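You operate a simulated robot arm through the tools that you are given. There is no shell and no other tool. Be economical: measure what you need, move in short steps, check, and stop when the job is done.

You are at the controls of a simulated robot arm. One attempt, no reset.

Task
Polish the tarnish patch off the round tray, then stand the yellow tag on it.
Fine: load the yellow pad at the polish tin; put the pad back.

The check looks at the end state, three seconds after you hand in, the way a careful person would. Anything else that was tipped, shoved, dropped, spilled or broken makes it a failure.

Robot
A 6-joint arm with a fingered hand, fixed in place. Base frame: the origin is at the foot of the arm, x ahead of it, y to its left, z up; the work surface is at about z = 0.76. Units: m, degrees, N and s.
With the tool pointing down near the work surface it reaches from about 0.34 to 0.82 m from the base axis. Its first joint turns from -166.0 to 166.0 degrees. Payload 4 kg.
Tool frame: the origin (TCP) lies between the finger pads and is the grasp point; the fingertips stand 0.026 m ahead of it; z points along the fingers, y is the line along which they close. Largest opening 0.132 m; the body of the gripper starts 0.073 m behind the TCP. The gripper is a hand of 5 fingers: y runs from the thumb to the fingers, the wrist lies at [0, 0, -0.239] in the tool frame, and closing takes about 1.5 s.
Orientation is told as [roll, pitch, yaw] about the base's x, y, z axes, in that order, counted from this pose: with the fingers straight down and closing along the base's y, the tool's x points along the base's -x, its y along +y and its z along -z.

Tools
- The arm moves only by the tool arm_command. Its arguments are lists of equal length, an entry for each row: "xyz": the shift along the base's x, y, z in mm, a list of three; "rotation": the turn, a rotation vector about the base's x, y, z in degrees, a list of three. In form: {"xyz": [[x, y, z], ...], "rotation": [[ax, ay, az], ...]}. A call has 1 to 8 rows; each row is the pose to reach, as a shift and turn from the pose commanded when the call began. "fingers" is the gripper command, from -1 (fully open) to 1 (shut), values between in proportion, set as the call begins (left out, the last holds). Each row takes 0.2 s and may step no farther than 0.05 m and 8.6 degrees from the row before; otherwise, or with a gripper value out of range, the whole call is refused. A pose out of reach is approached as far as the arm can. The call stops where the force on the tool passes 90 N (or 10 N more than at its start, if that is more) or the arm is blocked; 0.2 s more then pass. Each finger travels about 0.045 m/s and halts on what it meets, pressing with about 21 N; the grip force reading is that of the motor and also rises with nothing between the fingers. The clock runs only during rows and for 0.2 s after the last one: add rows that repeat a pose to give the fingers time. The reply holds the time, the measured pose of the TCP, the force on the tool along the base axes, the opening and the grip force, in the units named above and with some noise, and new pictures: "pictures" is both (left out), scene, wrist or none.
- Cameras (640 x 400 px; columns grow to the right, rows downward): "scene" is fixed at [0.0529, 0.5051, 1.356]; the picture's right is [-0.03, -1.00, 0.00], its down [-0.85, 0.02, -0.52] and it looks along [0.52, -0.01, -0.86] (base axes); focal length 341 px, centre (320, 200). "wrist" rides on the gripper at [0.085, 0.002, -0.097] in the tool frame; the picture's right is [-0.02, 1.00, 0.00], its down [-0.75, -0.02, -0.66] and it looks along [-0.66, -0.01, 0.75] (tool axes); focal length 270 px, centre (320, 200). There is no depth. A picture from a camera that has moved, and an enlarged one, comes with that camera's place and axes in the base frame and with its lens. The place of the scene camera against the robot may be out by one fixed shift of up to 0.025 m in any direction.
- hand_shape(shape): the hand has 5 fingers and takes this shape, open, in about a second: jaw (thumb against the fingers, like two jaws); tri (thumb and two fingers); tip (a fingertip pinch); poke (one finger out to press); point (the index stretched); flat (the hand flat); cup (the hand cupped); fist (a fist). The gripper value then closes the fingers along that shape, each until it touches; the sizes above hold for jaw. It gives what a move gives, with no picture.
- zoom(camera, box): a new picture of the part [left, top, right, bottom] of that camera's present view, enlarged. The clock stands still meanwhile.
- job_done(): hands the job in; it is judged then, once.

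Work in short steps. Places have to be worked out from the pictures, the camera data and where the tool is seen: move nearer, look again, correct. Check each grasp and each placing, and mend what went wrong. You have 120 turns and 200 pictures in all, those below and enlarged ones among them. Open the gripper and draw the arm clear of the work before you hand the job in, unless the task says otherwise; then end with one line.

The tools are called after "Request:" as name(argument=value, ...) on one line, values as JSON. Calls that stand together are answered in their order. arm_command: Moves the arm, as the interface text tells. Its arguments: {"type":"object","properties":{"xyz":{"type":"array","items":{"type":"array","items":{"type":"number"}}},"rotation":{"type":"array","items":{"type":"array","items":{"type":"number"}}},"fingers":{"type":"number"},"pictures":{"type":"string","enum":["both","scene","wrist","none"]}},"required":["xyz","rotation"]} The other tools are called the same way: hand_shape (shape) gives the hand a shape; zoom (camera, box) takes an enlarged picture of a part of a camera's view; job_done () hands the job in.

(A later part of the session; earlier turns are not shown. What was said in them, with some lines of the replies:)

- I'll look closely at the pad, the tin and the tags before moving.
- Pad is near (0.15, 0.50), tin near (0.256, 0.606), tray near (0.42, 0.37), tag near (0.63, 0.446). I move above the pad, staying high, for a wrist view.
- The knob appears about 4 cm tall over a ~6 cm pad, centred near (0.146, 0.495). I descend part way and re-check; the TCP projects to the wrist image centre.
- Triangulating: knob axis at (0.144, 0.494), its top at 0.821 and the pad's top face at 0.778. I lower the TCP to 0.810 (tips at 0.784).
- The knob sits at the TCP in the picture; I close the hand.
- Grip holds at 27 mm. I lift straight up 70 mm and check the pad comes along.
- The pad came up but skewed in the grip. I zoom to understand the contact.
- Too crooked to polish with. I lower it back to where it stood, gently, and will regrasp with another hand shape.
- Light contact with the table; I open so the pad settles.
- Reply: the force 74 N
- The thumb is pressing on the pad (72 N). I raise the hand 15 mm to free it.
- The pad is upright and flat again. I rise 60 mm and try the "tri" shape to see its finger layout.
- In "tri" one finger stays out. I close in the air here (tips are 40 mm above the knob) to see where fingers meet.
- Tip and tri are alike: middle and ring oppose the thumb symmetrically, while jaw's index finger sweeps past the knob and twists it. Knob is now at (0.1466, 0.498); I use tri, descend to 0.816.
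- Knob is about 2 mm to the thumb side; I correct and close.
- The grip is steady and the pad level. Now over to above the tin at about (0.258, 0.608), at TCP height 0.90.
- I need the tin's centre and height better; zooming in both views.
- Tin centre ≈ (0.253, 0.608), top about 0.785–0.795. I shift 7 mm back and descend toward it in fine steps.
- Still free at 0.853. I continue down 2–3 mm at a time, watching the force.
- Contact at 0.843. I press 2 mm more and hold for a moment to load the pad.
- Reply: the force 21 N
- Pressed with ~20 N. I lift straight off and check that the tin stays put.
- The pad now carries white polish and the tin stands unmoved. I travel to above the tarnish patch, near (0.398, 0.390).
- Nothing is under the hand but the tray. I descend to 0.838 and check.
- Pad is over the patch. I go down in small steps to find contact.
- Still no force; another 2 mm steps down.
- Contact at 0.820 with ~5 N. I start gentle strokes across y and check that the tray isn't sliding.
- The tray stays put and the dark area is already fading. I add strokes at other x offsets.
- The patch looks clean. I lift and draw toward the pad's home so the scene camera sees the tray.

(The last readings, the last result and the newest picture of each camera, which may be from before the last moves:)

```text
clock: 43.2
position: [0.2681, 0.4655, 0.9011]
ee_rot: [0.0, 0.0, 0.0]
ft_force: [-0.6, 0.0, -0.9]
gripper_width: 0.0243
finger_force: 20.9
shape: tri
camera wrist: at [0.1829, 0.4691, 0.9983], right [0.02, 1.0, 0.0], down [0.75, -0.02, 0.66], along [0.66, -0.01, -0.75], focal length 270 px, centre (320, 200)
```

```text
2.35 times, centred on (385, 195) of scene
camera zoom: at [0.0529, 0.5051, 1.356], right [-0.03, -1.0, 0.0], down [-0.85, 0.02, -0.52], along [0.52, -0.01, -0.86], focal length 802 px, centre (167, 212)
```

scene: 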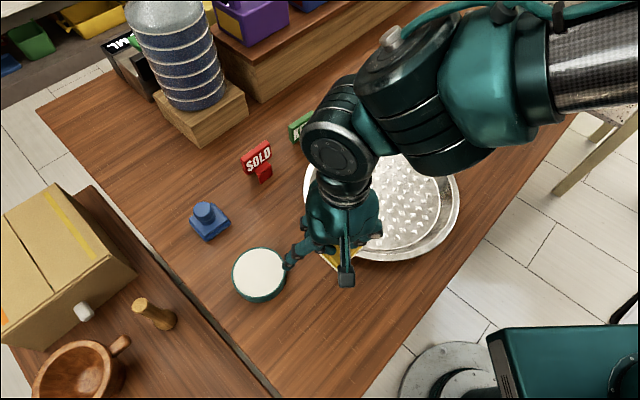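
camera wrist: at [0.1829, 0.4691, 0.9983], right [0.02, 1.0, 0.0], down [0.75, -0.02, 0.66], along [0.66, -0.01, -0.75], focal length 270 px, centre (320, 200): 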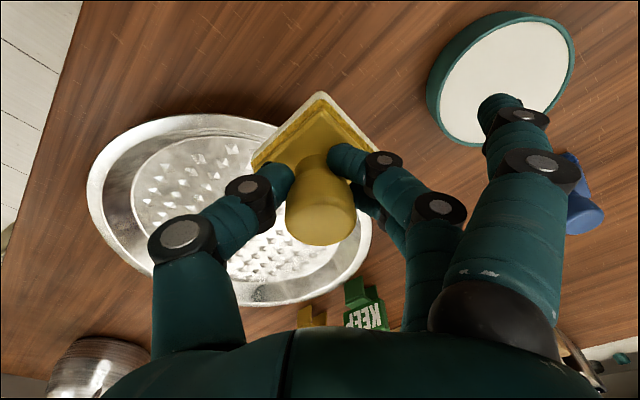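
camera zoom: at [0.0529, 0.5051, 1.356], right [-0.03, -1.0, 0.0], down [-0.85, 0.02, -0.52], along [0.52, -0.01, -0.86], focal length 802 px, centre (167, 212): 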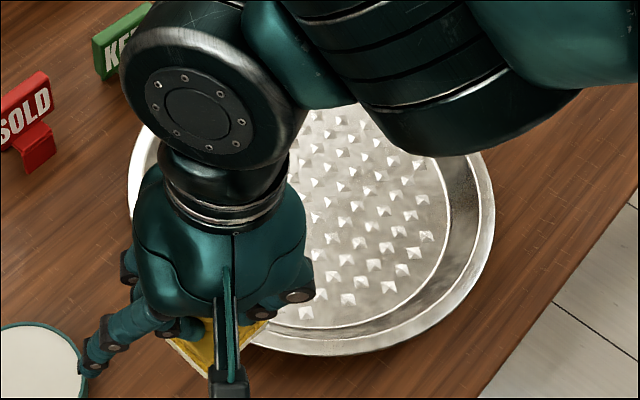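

The wrist partly hides the tray. I move to above the tin, where the earlier view of the patch was clear.

Request:
arm_command(xyz=[[-5, 35, 5], [-10, 70, 5], [-16, 110, 5], [-16, 142, 5], [-16, 142, 5]], rotation=[[0, 0, 0], [0, 0, 0], [0, 0, 0], [0, 0, 0], [0, 0, 0]], pictures="wrist")

Request:
zoom(camera="scene", box=[290, 110, 480, 280])

```text
clock: 44.4
position: [0.2518, 0.6075, 0.9092]
ee_rot: [0.0, 0.0, -0.1]
ft_force: [0.2, -0.6, -0.8]
gripper_width: 0.0243
finger_force: 21.3
shape: tri
camera wrist: at [0.1677, 0.6107, 1.0061], right [0.02, 1.0, 0.0], down [0.75, -0.02, 0.66], along [0.66, -0.01, -0.75], focal length 270 px, centre (320, 200)
```

wrist: 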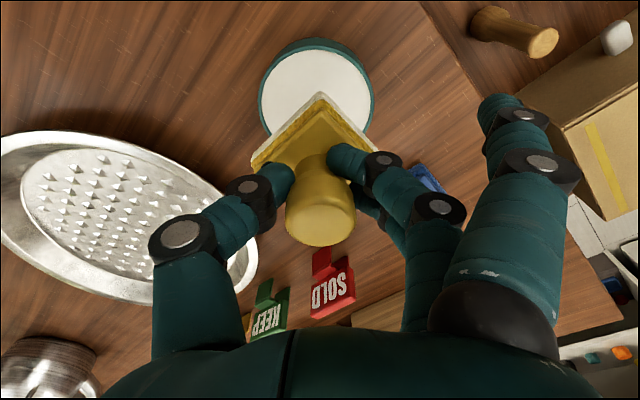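

```text
2.35 times, centred on (385, 195) of scene
camera zoom: at [0.0529, 0.5051, 1.356], right [-0.03, -1.0, 0.0], down [-0.85, 0.02, -0.52], along [0.52, -0.01, -0.86], focal length 802 px, centre (167, 212)
```

zoom: 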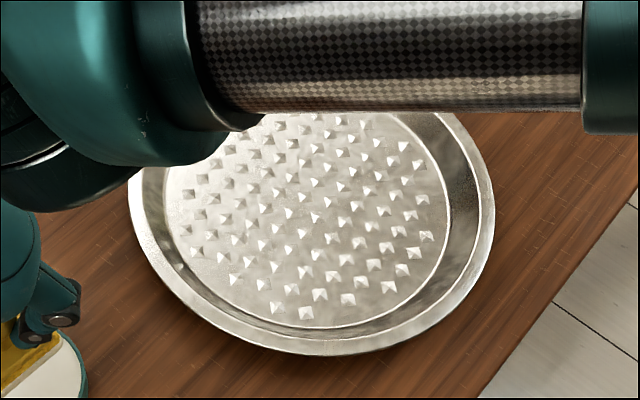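

The patch is completely gone. Now I carry the pad back to its home, near (0.143, 0.495), keeping high.

Request:
arm_command(xyz=[[-27, -28, 0], [-55, -56, 0], [-82, -84, 0], [-109, -112, 0], [-109, -112, -35], [-109, -112, -70], [-109, -112, -86], [-109, -112, -86]], rotation=[[0, 0, 0], [0, 0, 0], [0, 0, 0], [0, 0, 0], [0, 0, 0], [0, 0, 0], [0, 0, 0], [0, 0, 0]])

```text
clock: 46.2
position: [0.1434, 0.4942, 0.8222]
ee_rot: [-0.1, 0.0, 0.0]
ft_force: [0.4, -0.2, -1.5]
gripper_width: 0.0235
finger_force: 21.4
shape: tri
camera wrist: at [0.0586, 0.4959, 0.9185], right [0.02, 1.0, 0.0], down [0.75, -0.02, 0.66], along [0.66, -0.01, -0.75], focal length 270 px, centre (320, 200)
```

scene: 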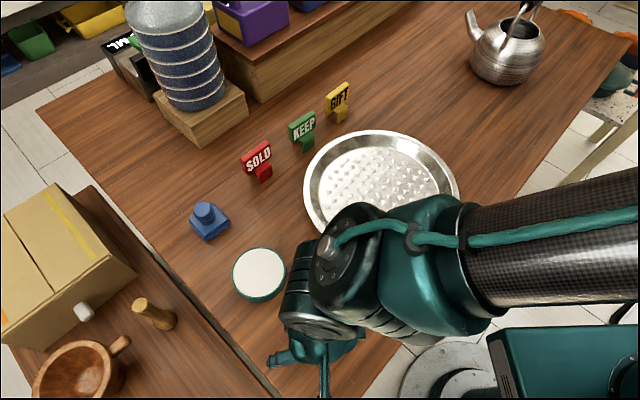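
wrist: 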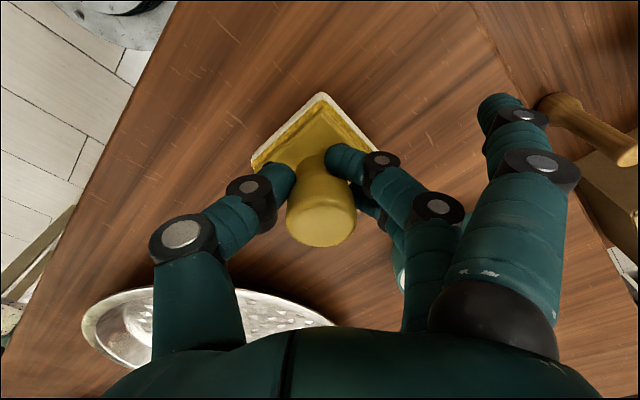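

Lower the last millimetres to the table and read the force.

Request:
arm_command(xyz=[[0, 0, -4], [0, 0, -7], [0, 0, -7], [0, 0, -7]], rotation=[[0, 0, 0], [0, 0, 0], [0, 0, 0], [0, 0, 0]], pictures="none")

```text
clock: 47.2
position: [0.1435, 0.4945, 0.8148]
ee_rot: [0.0, 0.0, 0.0]
ft_force: [0.0, -0.1, -0.2]
gripper_width: 0.0235
finger_force: 21.0
shape: tri
```

Request:
arm_command(xyz=[[0, 0, -1], [0, 0, -1.5], [0, 0, -1.5]], rotation=[[0, 0, 0], [0, 0, 0], [0, 0, 0]], pictures="none")

```text
clock: 48.0
position: [0.1424, 0.4959, 0.8143]
ee_rot: [0.0, 0.0, 0.0]
ft_force: [-0.3, -1.6, 2.4]
gripper_width: 0.0235
finger_force: 20.5
shape: tri
```

The pad touches the table. I open, then rise.

Request:
arm_command(xyz=[[0, 0, 0], [0, 0, 0], [0, 0, 0], [0, 0, 0], [0, 0, 0], [0, 0, 0], [0, 0, 0], [0, 0, 0]], rotation=[[0, 0, 0], [0, 0, 0], [0, 0, 0], [0, 0, 0], [0, 0, 0], [0, 0, 0], [0, 0, 0], [0, 0, 0]], fingers=-1, pictures="none")

Request:
arm_command(xyz=[[0, 0, 20], [0, 0, 50], [0, 0, 95], [0, 0, 130], [0, 0, 130]], rotation=[[0, 0, 0], [0, 0, 0], [0, 0, 0], [0, 0, 0], [0, 0, 0]])

```text
clock: 49.8
position: [0.1423, 0.4953, 0.8142]
ee_rot: [0.0, -0.1, 0.0]
ft_force: [-0.1, 0.1, 0.5]
gripper_width: 0.1318
finger_force: 0.0
shape: tri
```

```text
clock: 51.0
position: [0.1425, 0.4957, 0.9453]
ee_rot: [-0.1, -0.1, 0.0]
ft_force: [0.1, -0.2, -0.6]
gripper_width: 0.1317
finger_force: 0.1
shape: tri
camera wrist: at [0.059, 0.4993, 1.0412], right [0.02, 1.0, 0.0], down [0.75, -0.02, 0.66], along [0.66, -0.01, -0.75], focal length 270 px, centre (320, 200)
```

scene: 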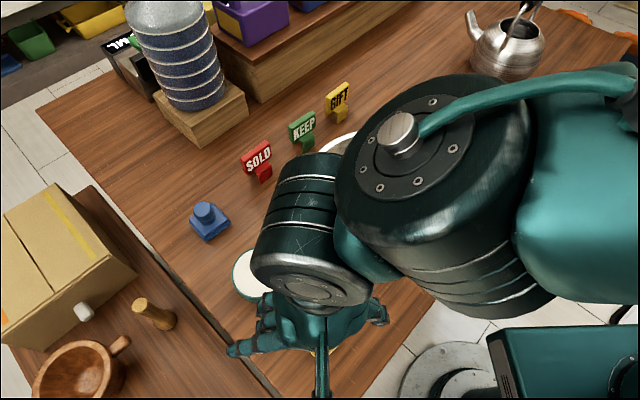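
wrist: 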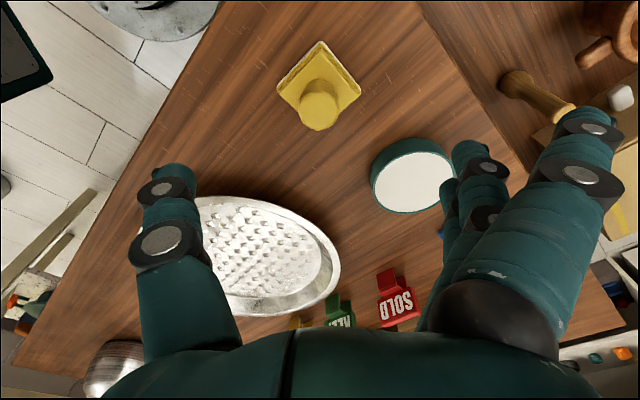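

Pad is back, flat. Now I travel high toward the yellow tag near (0.63, 0.446) to look at it.

Request:
arm_command(xyz=[[45, -5, 15], [90, -10, 30], [135, -15, 30], [180, -20, 30], [225, -25, 30], [270, -30, 30], [315, -35, 30], [360, -40, 30]], rotation=[[0, 0, 0], [0, 0, 0], [0, 0, 0], [0, 0, 0], [0, 0, 0], [0, 0, 0], [0, 0, 0], [0, 0, 0]], pictures="wrist")

Request:
zoom(camera="scene", box=[220, 60, 380, 200])

```text
clock: 52.8
position: [0.501, 0.456, 0.9754]
ee_rot: [0.1, 0.0, 0.0]
ft_force: [-0.7, -1.2, 0.1]
gripper_width: 0.1316
finger_force: 0.0
shape: tri
camera wrist: at [0.4171, 0.4595, 1.0717], right [0.02, 1.0, 0.0], down [0.75, -0.01, 0.66], along [0.66, -0.01, -0.75], focal length 270 px, centre (320, 200)
```

wrist: 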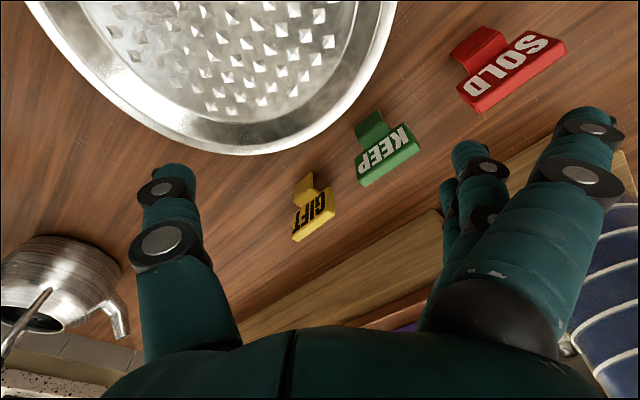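

```text
2.86 times, centred on (300, 130) of scene
camera zoom: at [0.0529, 0.5051, 1.356], right [-0.03, -1.0, 0.0], down [-0.85, 0.02, -0.52], along [0.52, -0.01, -0.86], focal length 974 px, centre (377, 400)
```

zoom: 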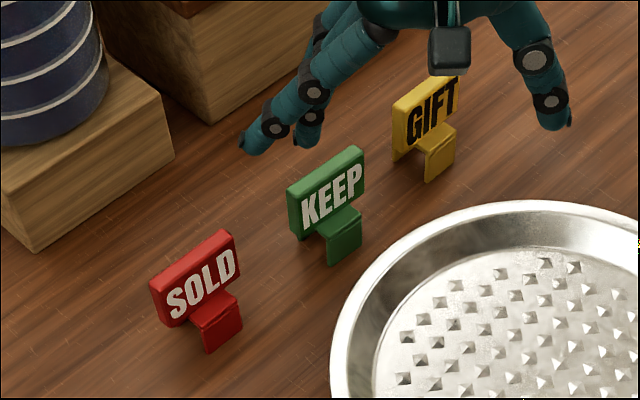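

The tags look like clip-shaped signs. I move closer to see how the yellow one is built.

Request:
zoom(camera="wrist", box=[260, 90, 440, 260])

Request:
zoom(camera="scene", box=[305, 70, 365, 130])

Request:
zoom(camera="scene", box=[275, 95, 335, 155])

```text
2.35 times, centred on (350, 175) of wrist
camera zoom: at [0.4171, 0.4595, 1.0717], right [0.02, 1.0, 0.0], down [0.75, -0.01, 0.66], along [0.66, -0.01, -0.75], focal length 636 px, centre (249, 259)
```

zoom: 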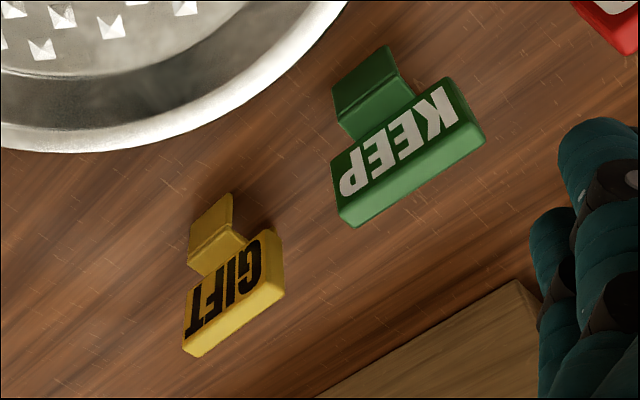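

```text
6.67 times, centred on (335, 100) of scene
camera zoom: at [0.0529, 0.5051, 1.356], right [-0.03, -1.0, 0.0], down [-0.85, 0.02, -0.52], along [0.52, -0.01, -0.86], focal length 2272 px, centre (220, 867)
```

zoom: 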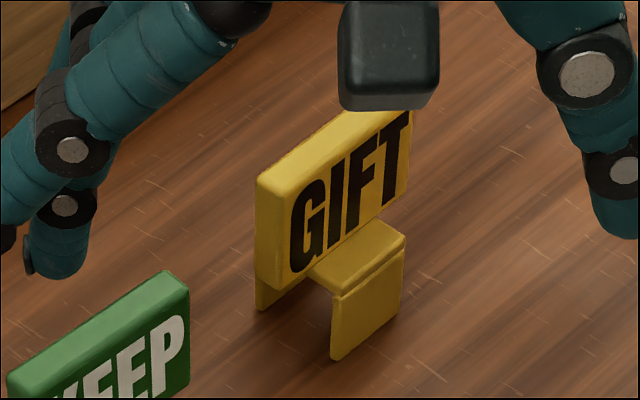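

```text
6.67 times, centred on (305, 125) of scene
camera zoom: at [0.0529, 0.5051, 1.356], right [-0.03, -1.0, 0.0], down [-0.85, 0.02, -0.52], along [0.52, -0.01, -0.86], focal length 2272 px, centre (420, 700)
```

zoom: 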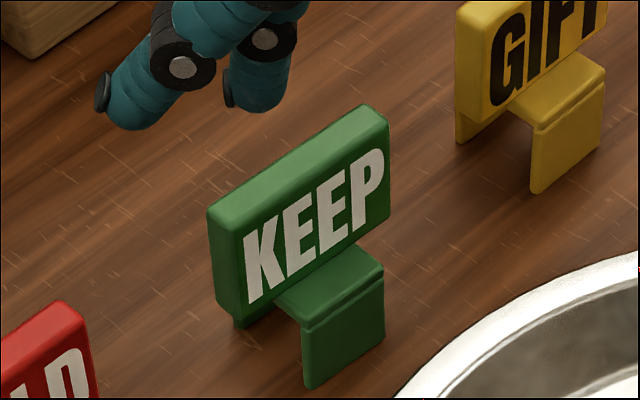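

The yellow tag is an upright plate on an inverted-U foot, its face turned about 40–45° toward the base. I'll pinch the plate across its thickness, so I turn the hand −48° while moving toward it, high.

Request:
arm_command(xyz=[[15, -3, 0], [30, -6, 0], [45, -9, 0], [60, -12, 0], [75, -15, -5], [90, -18, -10], [95, -18, -15], [95, -18, -15]], rotation=[[0, 0, -8], [0, 0, -16], [0, 0, -24], [0, 0, -32], [0, 0, -40], [0, 0, -48], [0, 0, -48], [0, 0, -48]])

```text
clock: 54.6
position: [0.5979, 0.4378, 0.9609]
ee_rot: [-0.1, 0.0, -48.1]
ft_force: [0.3, -1.4, -0.1]
gripper_width: 0.1319
finger_force: 0.1
shape: tri
camera wrist: at [0.5432, 0.503, 1.0564], right [0.76, 0.65, 0.0], down [0.49, -0.57, 0.66], along [0.43, -0.5, -0.75], focal length 270 px, centre (320, 200)
```

scene: 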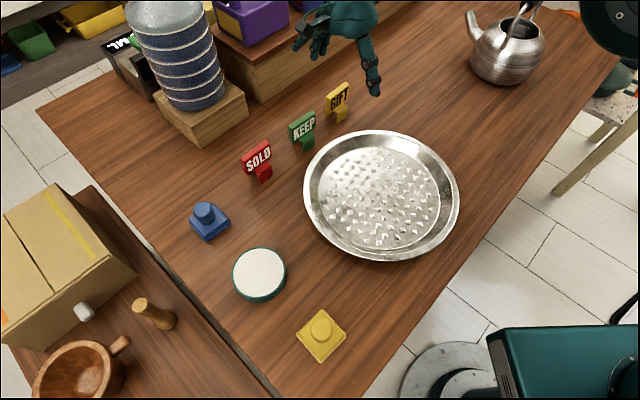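
wrist: 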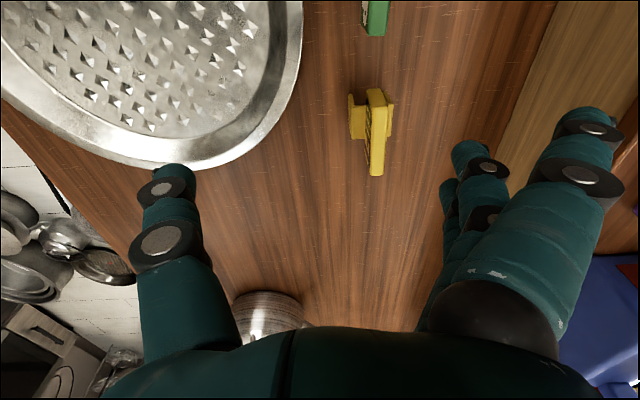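

The tag is nearly edge-on in this view. I zoom to get its exact angle and place.

Request:
zoom(camera="wrist", box=[310, 60, 450, 200])

Request:
zoom(camera="scene", box=[300, 70, 370, 130])

```text
2.86 times, centred on (380, 130) of wrist
camera zoom: at [0.5432, 0.503, 1.0564], right [0.76, 0.65, 0.0], down [0.49, -0.57, 0.66], along [0.43, -0.5, -0.75], focal length 772 px, centre (149, 400)
```

zoom: 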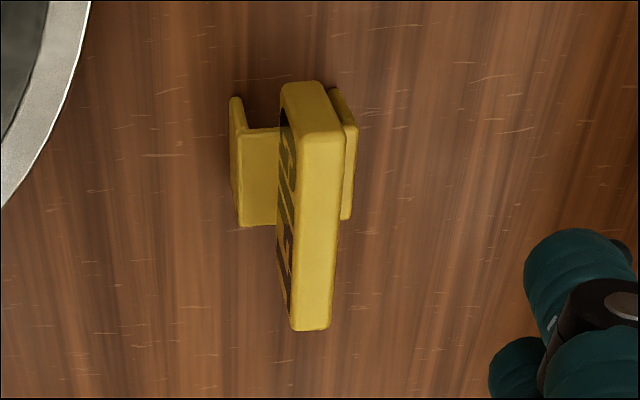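

```text
6.67 times, centred on (335, 100) of scene
camera zoom: at [0.0529, 0.5051, 1.356], right [-0.03, -1.0, 0.0], down [-0.85, 0.02, -0.52], along [0.52, -0.01, -0.86], focal length 2272 px, centre (220, 867)
```

zoom: 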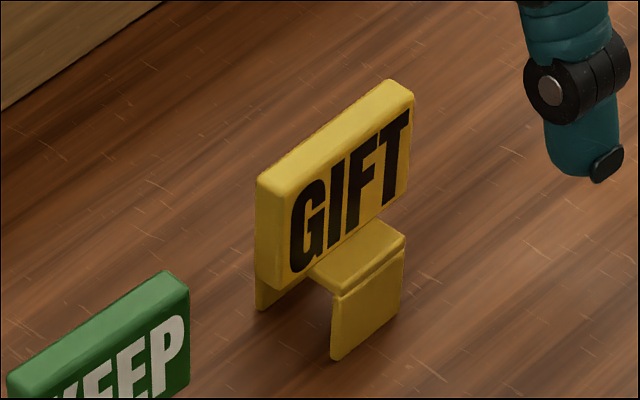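

Tag plate: top at about z 0.839, centre (0.663, 0.446), along −44°, ~7 cm wide, ~12 mm thick; foot bridge near 0.80. I centre above it at z 0.90 with yaw −44°.

Request:
arm_command(xyz=[[22, 3, -10], [44, 5, -30], [65, 7.5, -50], [65, 7.5, -60], [65, 7.5, -60]], rotation=[[0, 0, 2], [0, 0, 4], [0, 0, 4], [0, 0, 4], [0, 0, 4]])

Request:
zoom(camera="wrist", box=[220, 100, 420, 260])

```text
clock: 55.8
position: [0.6625, 0.4451, 0.8979]
ee_rot: [0.0, 0.0, -44.1]
ft_force: [0.0, -1.1, -0.1]
gripper_width: 0.1318
finger_force: 0.0
shape: tri
camera wrist: at [0.6027, 0.5063, 0.9945], right [0.71, 0.71, 0.0], down [0.53, -0.53, 0.66], along [0.46, -0.47, -0.75], focal length 270 px, centre (320, 200)
```

scene: 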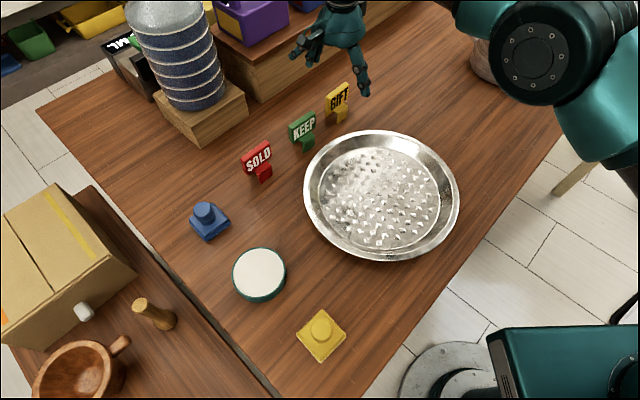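
wrist: 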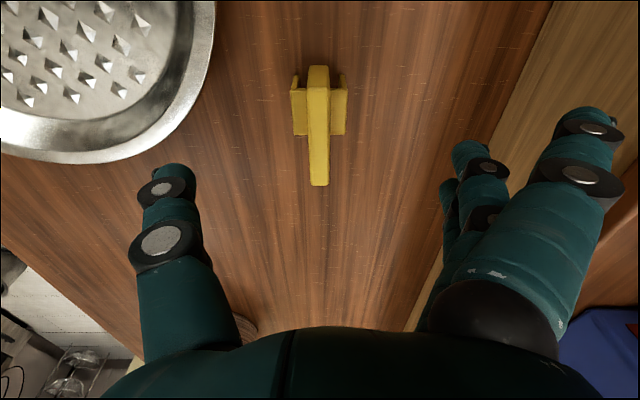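

```text
2.50 times, centred on (320, 180) of wrist
camera zoom: at [0.6027, 0.5063, 0.9945], right [0.71, 0.71, 0.0], down [0.53, -0.53, 0.66], along [0.46, -0.47, -0.75], focal length 676 px, centre (320, 250)
```

zoom: 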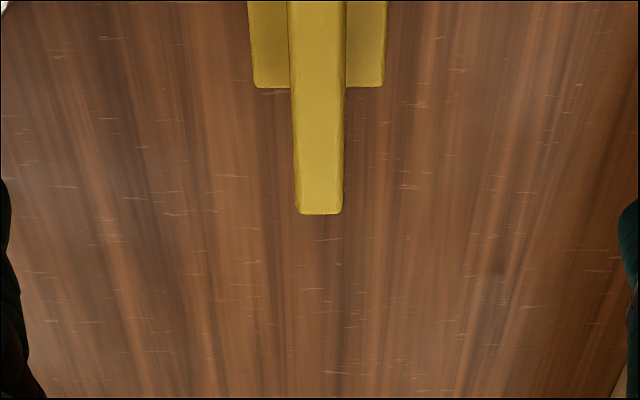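

Alignment is excellent, with the plate running down the middle between thumb and fingers. I descend to 0.86 and recheck.

Request:
arm_command(xyz=[[0, 0, -20], [0, 0, -38], [0, 0, -38]], rotation=[[0, 0, 0], [0, 0, 0], [0, 0, 0]], pictures="wrist")

Request:
zoom(camera="scene", box=[290, 40, 400, 140])

```text
clock: 56.6
position: [0.662, 0.4454, 0.8596]
ee_rot: [0.0, 0.1, -44.0]
ft_force: [0.4, -0.5, 0.3]
gripper_width: 0.132
finger_force: 0.1
shape: tri
camera wrist: at [0.6037, 0.5063, 0.957], right [0.71, 0.7, 0.0], down [0.53, -0.53, 0.66], along [0.46, -0.47, -0.75], focal length 270 px, centre (320, 200)
```

wrist: 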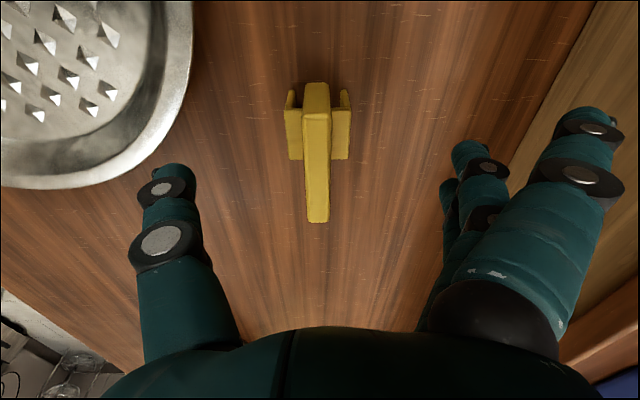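

```text
4.00 times, centred on (345, 90) of scene
camera zoom: at [0.0529, 0.5051, 1.356], right [-0.03, -1.0, 0.0], down [-0.85, 0.02, -0.52], along [0.52, -0.01, -0.86], focal length 1363 px, centre (220, 640)
```

zoom: 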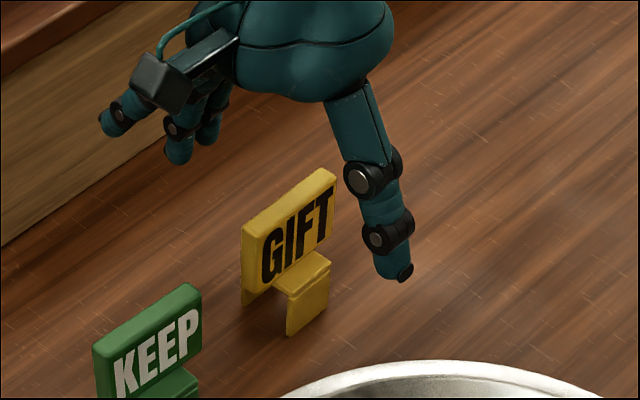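

Plate top confirmed at ~0.84, centred under the hand. I lower to 0.832 (tips ~0.806, just above the foot's bridge) and close.

Request:
arm_command(xyz=[[0, 0, -15], [0, 0, -27], [0, 0, -27]], rotation=[[0, 0, 0], [0, 0, 0], [0, 0, 0]], pictures="wrist")

Request:
zoom(camera="scene", box=[290, 40, 400, 140])

```text
clock: 57.4
position: [0.6624, 0.4453, 0.8346]
ee_rot: [0.1, 0.0, -43.9]
ft_force: [-0.1, -0.1, -0.6]
gripper_width: 0.1318
finger_force: 0.1
shape: tri
camera wrist: at [0.6036, 0.507, 0.9304], right [0.71, 0.7, 0.0], down [0.53, -0.53, 0.66], along [0.46, -0.47, -0.75], focal length 270 px, centre (320, 200)
```

wrist: 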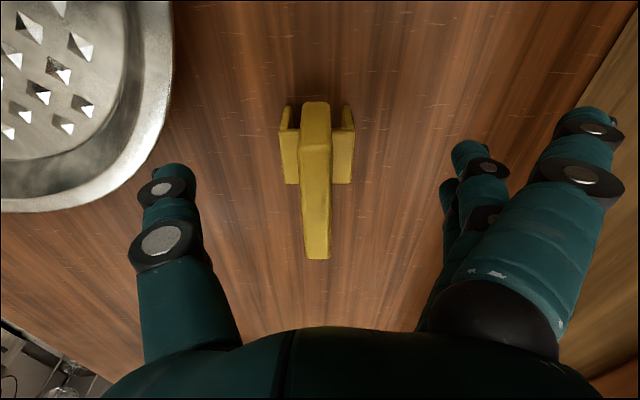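

```text
4.00 times, centred on (345, 90) of scene
camera zoom: at [0.0529, 0.5051, 1.356], right [-0.03, -1.0, 0.0], down [-0.85, 0.02, -0.52], along [0.52, -0.01, -0.86], focal length 1363 px, centre (220, 640)
```

zoom: 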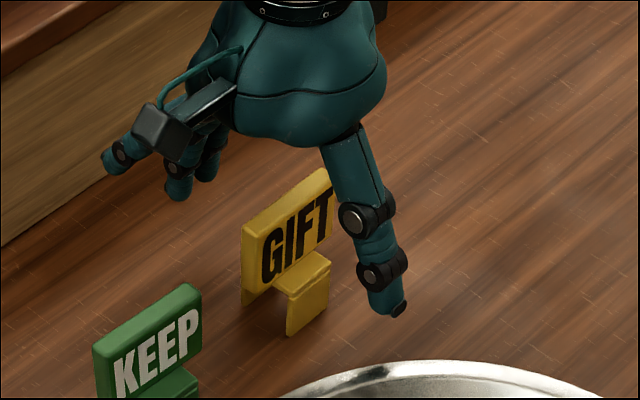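

Tips are ~10 mm over the bridge with plate centred. Closing.

Request:
arm_command(xyz=[[0, 0, 0], [0, 0, 0], [0, 0, 0], [0, 0, 0], [0, 0, 0], [0, 0, 0], [0, 0, 0], [0, 0, 0]], rotation=[[0, 0, 0], [0, 0, 0], [0, 0, 0], [0, 0, 0], [0, 0, 0], [0, 0, 0], [0, 0, 0], [0, 0, 0]], fingers=1, pictures="wrist")

Request:
zoom(camera="scene", box=[290, 40, 400, 140])

```text
clock: 59.2
position: [0.6634, 0.4453, 0.8338]
ee_rot: [0.0, 0.1, -44.0]
ft_force: [-0.3, 0.0, -1.3]
gripper_width: 0.0088
finger_force: 21.5
shape: tri
camera wrist: at [0.6036, 0.507, 0.9307], right [0.71, 0.7, 0.0], down [0.53, -0.53, 0.66], along [0.46, -0.47, -0.75], focal length 270 px, centre (320, 200)
```

wrist: 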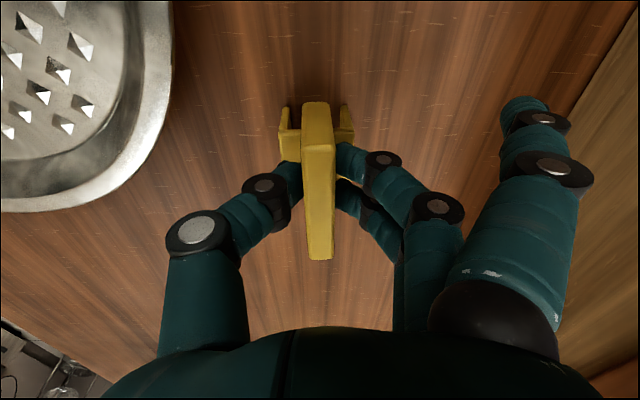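

```text
4.00 times, centred on (345, 90) of scene
camera zoom: at [0.0529, 0.5051, 1.356], right [-0.03, -1.0, 0.0], down [-0.85, 0.02, -0.52], along [0.52, -0.01, -0.86], focal length 1363 px, centre (220, 640)
```

zoom: 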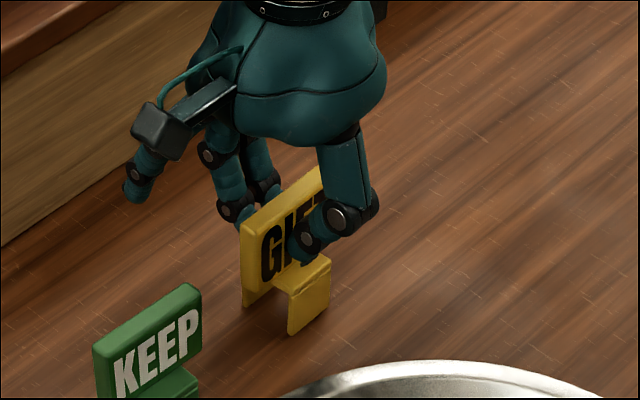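

Firm grip with plate upright. I lift 90 mm and check.

Request:
arm_command(xyz=[[0, 0, 15], [0, 0, 40], [0, 0, 70], [0, 0, 95], [0, 0, 95]], rotation=[[0, 0, 0], [0, 0, 0], [0, 0, 0], [0, 0, 0], [0, 0, 0]])

Request:
zoom(camera="scene", box=[300, 120, 470, 270])

```text
clock: 60.4
position: [0.6623, 0.4449, 0.9292]
ee_rot: [0.0, 0.0, -44.0]
ft_force: [0.0, 0.0, -0.8]
gripper_width: 0.009
finger_force: 21.5
shape: tri
camera wrist: at [0.6031, 0.5063, 1.0253], right [0.71, 0.7, 0.0], down [0.53, -0.53, 0.66], along [0.46, -0.47, -0.75], focal length 270 px, centre (320, 200)
```

scene: 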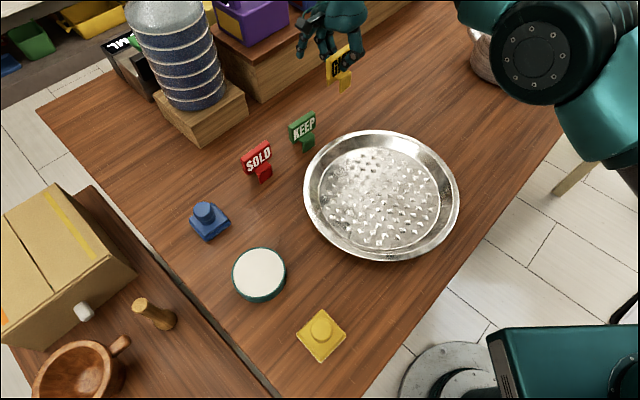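
wrist: 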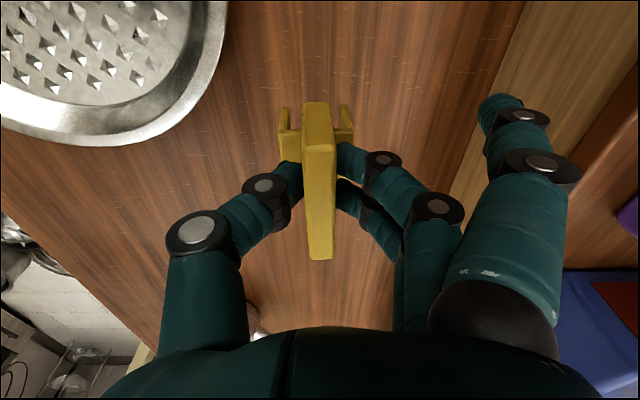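

```text
2.67 times, centred on (385, 195) of scene
camera zoom: at [0.0529, 0.5051, 1.356], right [-0.03, -1.0, 0.0], down [-0.85, 0.02, -0.52], along [0.52, -0.01, -0.86], focal length 909 px, centre (147, 213)
```

zoom: 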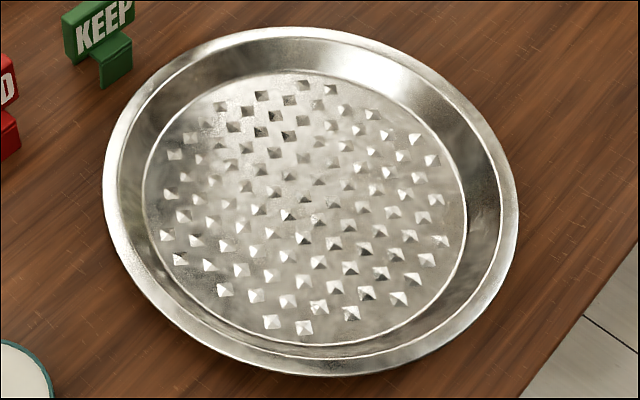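

Tag held upright, nothing else disturbed. I carry it above the middle of the tray, near (0.415, 0.368).

Request:
arm_command(xyz=[[-41, -13, 0], [-82, -26, 0], [-123, -38, 0], [-165, -51, 0], [-206, -64, 0], [-247, -77, 0], [-247, -77, 0]], rotation=[[0, 0, 0], [0, 0, 0], [0, 0, 0], [0, 0, 0], [0, 0, 0], [0, 0, 0], [0, 0, 0]])

Request:
zoom(camera="scene", box=[300, 110, 470, 270])

```text
clock: 62.0
position: [0.4145, 0.3699, 0.9274]
ee_rot: [0.0, 0.0, -44.0]
ft_force: [-0.2, 0.2, -1.0]
gripper_width: 0.0089
finger_force: 21.5
shape: tri
camera wrist: at [0.3554, 0.4313, 1.0247], right [0.71, 0.7, 0.0], down [0.53, -0.53, 0.66], along [0.46, -0.47, -0.75], focal length 270 px, centre (320, 200)
```

scene: 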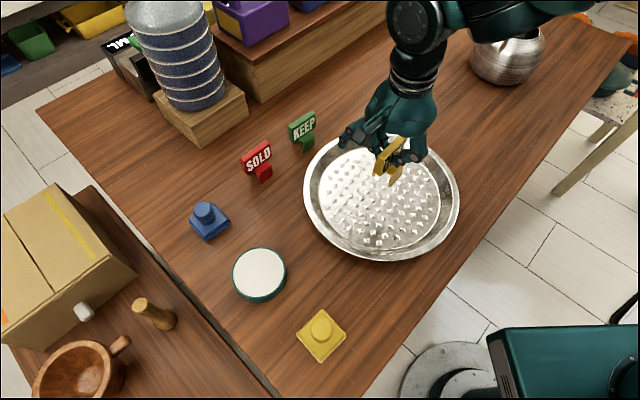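
wrist: 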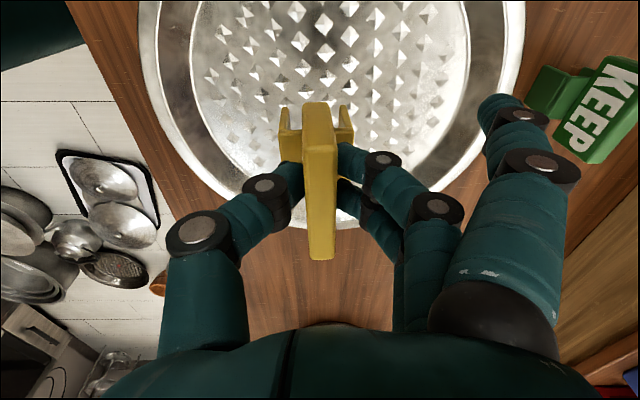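

```text
2.50 times, centred on (385, 190) of scene
camera zoom: at [0.0529, 0.5051, 1.356], right [-0.03, -1.0, 0.0], down [-0.85, 0.02, -0.52], along [0.52, -0.01, -0.86], focal length 852 px, centre (158, 225)
```

zoom: 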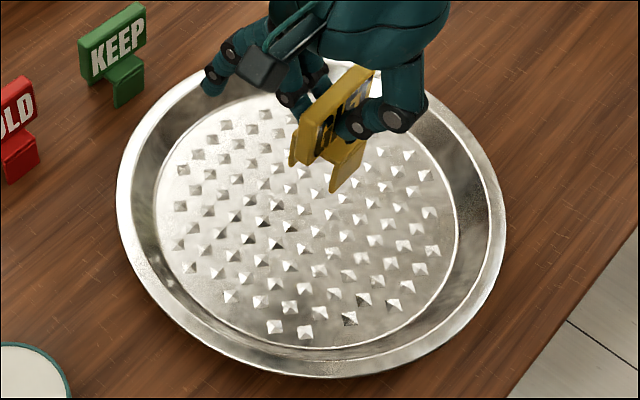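

Over the tray's centre. I descend toward 0.85 and look before touching.

Request:
arm_command(xyz=[[0, 0, -30], [0, 0, -60], [0, 0, -76], [0, 0, -76]], rotation=[[0, 0, 0], [0, 0, 0], [0, 0, 0], [0, 0, 0]], pictures="wrist")

Request:
zoom(camera="scene", box=[330, 140, 440, 240])

```text
clock: 63.0
position: [0.4161, 0.3693, 0.8535]
ee_rot: [0.0, 0.0, -44.0]
ft_force: [-0.9, 0.1, 0.1]
gripper_width: 0.0089
finger_force: 21.1
shape: tri
camera wrist: at [0.357, 0.4299, 0.9494], right [0.71, 0.7, 0.0], down [0.53, -0.53, 0.66], along [0.46, -0.47, -0.75], focal length 270 px, centre (320, 200)
```

wrist: 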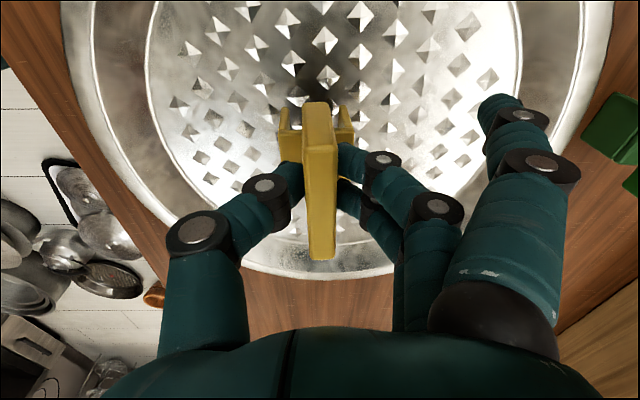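

```text
4.00 times, centred on (385, 190) of scene
camera zoom: at [0.0529, 0.5051, 1.356], right [-0.03, -1.0, 0.0], down [-0.85, 0.02, -0.52], along [0.52, -0.01, -0.86], focal length 1363 px, centre (60, 240)
```

zoom: 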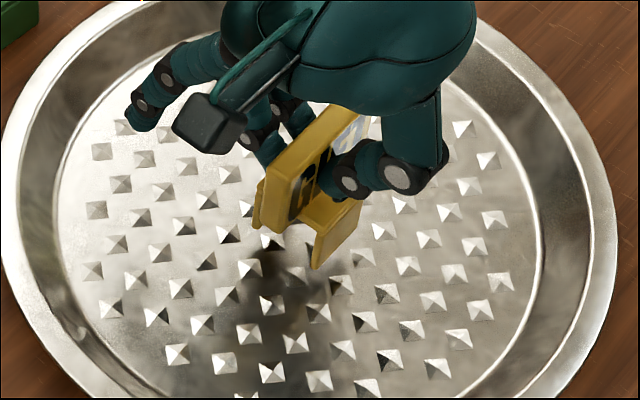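

Legs are about 13 mm above the tray. I lower in small steps, reading force.

Request:
arm_command(xyz=[[0, 0, -4], [0, 0, -8], [0, 0, -10], [0, 0, -10]], rotation=[[0, 0, 0], [0, 0, 0], [0, 0, 0], [0, 0, 0]], pictures="none")

Request:
arm_command(xyz=[[0, 0, -1], [0, 0, -2], [0, 0, -2]], rotation=[[0, 0, 0], [0, 0, 0], [0, 0, 0]], pictures="none")

```text
clock: 64.0
position: [0.4173, 0.3682, 0.8433]
ee_rot: [0.0, 0.0, -44.0]
ft_force: [-0.9, 0.3, -0.7]
gripper_width: 0.0089
finger_force: 21.0
shape: tri
```

```text
clock: 64.8
position: [0.4146, 0.3689, 0.842]
ee_rot: [0.1, -0.1, -44.0]
ft_force: [0.3, 0.5, -0.7]
gripper_width: 0.0087
finger_force: 21.5
shape: tri
```

Request:
arm_command(xyz=[[0, 0, -1], [0, 0, -2], [0, 0, -2]], rotation=[[0, 0, 0], [0, 0, 0], [0, 0, 0]], pictures="none")

```text
clock: 65.6
position: [0.4156, 0.3676, 0.8389]
ee_rot: [0.1, 0.0, -43.9]
ft_force: [-2.5, -1.2, 8.0]
gripper_width: 0.0092
finger_force: 21.3
shape: tri
```

Contact at 0.839. I check how the legs sit before releasing.

Request:
zoom(camera="scene", box=[345, 150, 425, 230])

Request:
zoom(camera="wrist", box=[240, 20, 400, 180])

```text
5.00 times, centred on (385, 190) of scene
camera zoom: at [0.0529, 0.5051, 1.356], right [-0.03, -1.0, 0.0], down [-0.85, 0.02, -0.52], along [0.52, -0.01, -0.86], focal length 1704 px, centre (-5, 250)
```

zoom: 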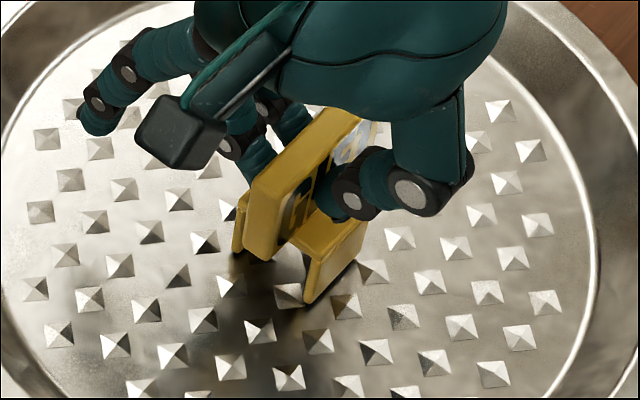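

```text
2.50 times, centred on (320, 100) of wrist
camera zoom: at [0.3565, 0.4291, 0.9355], right [0.71, 0.7, 0.0], down [0.53, -0.53, 0.66], along [0.46, -0.47, -0.75], focal length 676 px, centre (320, 450)
```

zoom: 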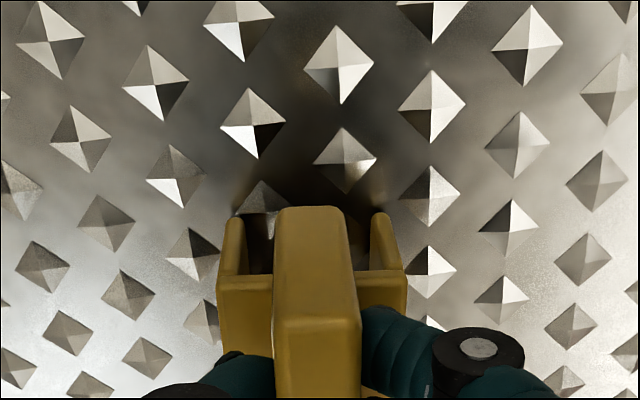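

The left leg appears to ride on a stud column; shifting 3 mm toward the thumb side makes both legs symmetric between columns. I lift 6 mm, shift and lower again.

Request:
arm_command(xyz=[[0, 0, 3], [0, 0, 6], [-2.1, -2.1, 6], [-2.1, -2.1, 3], [-2.1, -2.1, 1], [-2.1, -2.1, 0], [-2.1, -2.1, 0]], rotation=[[0, 0, 0], [0, 0, 0], [0, 0, 0], [0, 0, 0], [0, 0, 0], [0, 0, 0], [0, 0, 0]], pictures="none")

Request:
zoom(camera="wrist", box=[240, 20, 400, 180])

```text
clock: 67.2
position: [0.4128, 0.3662, 0.8397]
ee_rot: [0.1, 0.0, -43.9]
ft_force: [-2.6, -1.7, 9.3]
gripper_width: 0.0092
finger_force: 20.6
shape: tri
```

```text
2.50 times, centred on (320, 100) of wrist
camera zoom: at [0.3546, 0.4271, 0.9356], right [0.71, 0.7, 0.0], down [0.53, -0.53, 0.66], along [0.46, -0.47, -0.75], focal length 676 px, centre (320, 450)
```

zoom: 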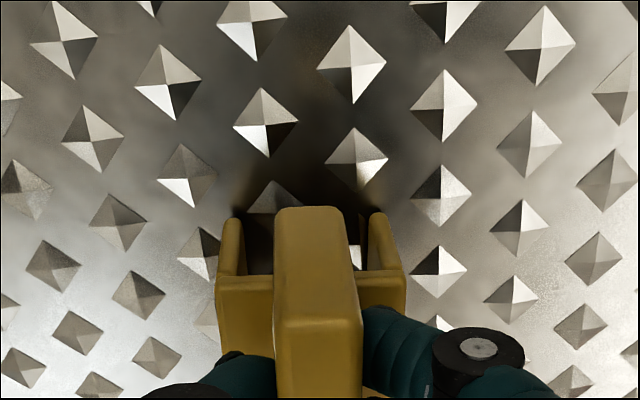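

Contact at the same height (a level support). I ease the preload slightly and open the hand.

Request:
arm_command(xyz=[[0, 0, 0.7], [0, 0, 0.7]], rotation=[[0, 0, 0], [0, 0, 0]], pictures="none")

Request:
arm_command(xyz=[[0, 0, 0], [0, 0, 0], [0, 0, 0], [0, 0, 0], [0, 0, 0], [0, 0, 0], [0, 0, 0], [0, 0, 0]], rotation=[[0, 0, 0], [0, 0, 0], [0, 0, 0], [0, 0, 0], [0, 0, 0], [0, 0, 0], [0, 0, 0], [0, 0, 0]], fingers=-1)

```text
clock: 67.8
position: [0.4135, 0.3659, 0.8391]
ee_rot: [-0.1, 0.0, -44.0]
ft_force: [-2.1, -1.0, 8.1]
gripper_width: 0.0091
finger_force: 21.3
shape: tri
```

```text
clock: 69.6
position: [0.414, 0.3667, 0.8404]
ee_rot: [0.0, 0.0, -43.9]
ft_force: [0.6, 0.1, -0.1]
gripper_width: 0.132
finger_force: 0.1
shape: tri
camera wrist: at [0.3545, 0.4272, 0.9356], right [0.71, 0.7, 0.0], down [0.53, -0.53, 0.66], along [0.46, -0.47, -0.75], focal length 270 px, centre (320, 200)
```

scene: 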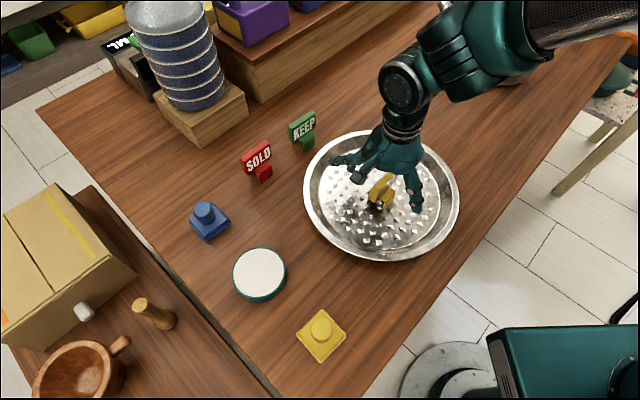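
wrist: 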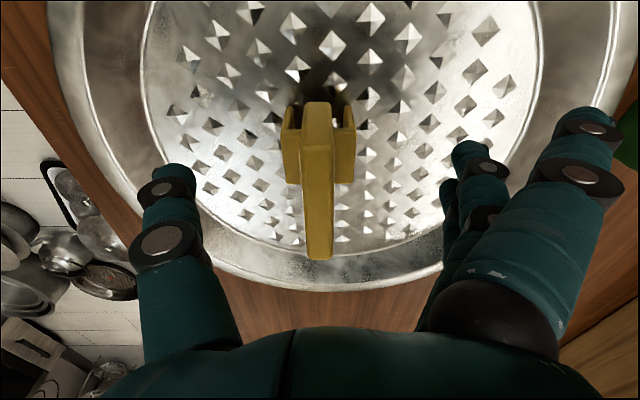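

The tag stands upright on its own. I rise straight up, then draw away to the right to check everything.

Request:
arm_command(xyz=[[0, 0, 20], [0, 0, 60], [0, 0, 105], [0, 0, 150], [20, -35, 170], [40, -70, 180], [60, -105, 180], [80, -140, 180]], rotation=[[0, 0, 0], [0, 0, 0], [0, 0, 0], [0, 0, 0], [0, 0, 0], [0, 0, 0], [0, 0, 0], [0, 0, 0]])

Request:
zoom(camera="scene", box=[290, 110, 480, 280])

```text
clock: 71.4
position: [0.4928, 0.2269, 1.0221]
ee_rot: [-0.1, 0.1, -43.8]
ft_force: [-0.2, 0.3, -0.4]
gripper_width: 0.1319
finger_force: 0.0
shape: tri
camera wrist: at [0.4344, 0.2878, 1.119], right [0.71, 0.71, 0.0], down [0.53, -0.53, 0.66], along [0.46, -0.47, -0.75], focal length 270 px, centre (320, 200)
```

scene: 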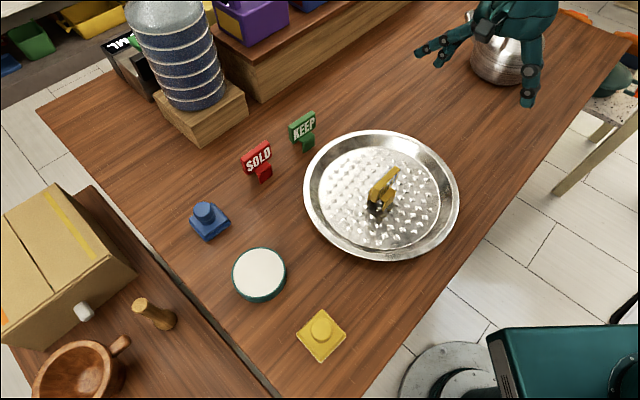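
wrist: 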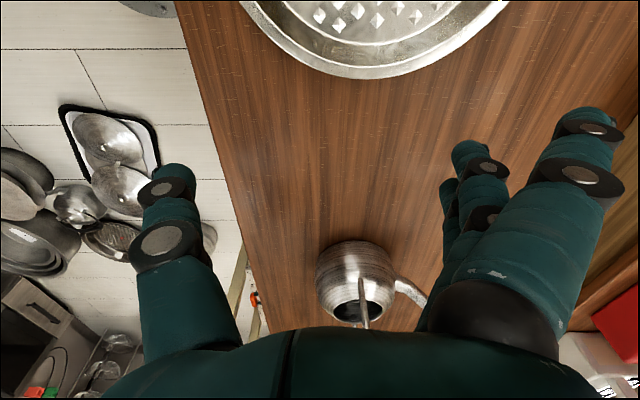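

```text
2.35 times, centred on (385, 195) of scene
camera zoom: at [0.0529, 0.5051, 1.356], right [-0.03, -1.0, 0.0], down [-0.85, 0.02, -0.52], along [0.52, -0.01, -0.86], focal length 802 px, centre (167, 212)
```

zoom: 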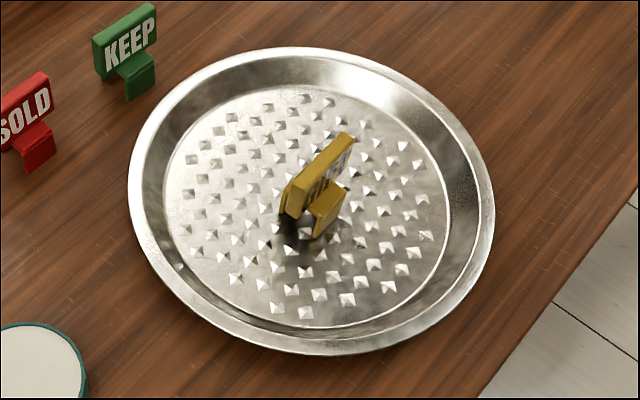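

I look closer at the tag's uprightness and the tray surface around it.

Request:
zoom(camera="scene", box=[350, 155, 420, 225])

```text
5.71 times, centred on (385, 190) of scene
camera zoom: at [0.0529, 0.5051, 1.356], right [-0.03, -1.0, 0.0], down [-0.85, 0.02, -0.52], along [0.52, -0.01, -0.86], focal length 1948 px, centre (-51, 257)
```

zoom: 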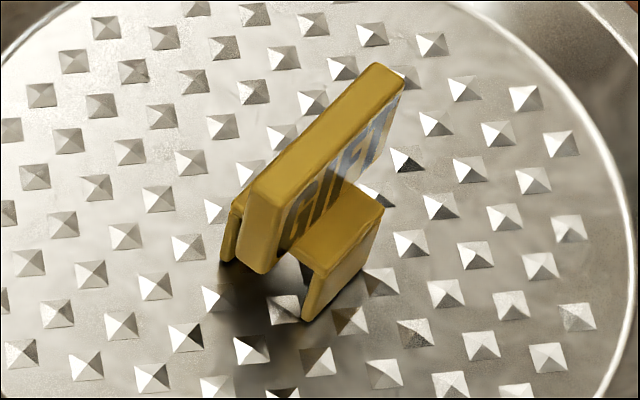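

Tarnish is gone, the yellow tag stands on the tray, the pad is back at its original spot, and everything else is unmoved. The hand is open and clear, so I hand in.

Request:
job_done()

```text
The job is handed in.
```

I polished the tarnish patch off the tray and stood the yellow GIFT tag near the middle of it. I loaded the yellow pad at the tin and put it back at its original spot. The final pictures show nothing else moved, and the job is handed in.
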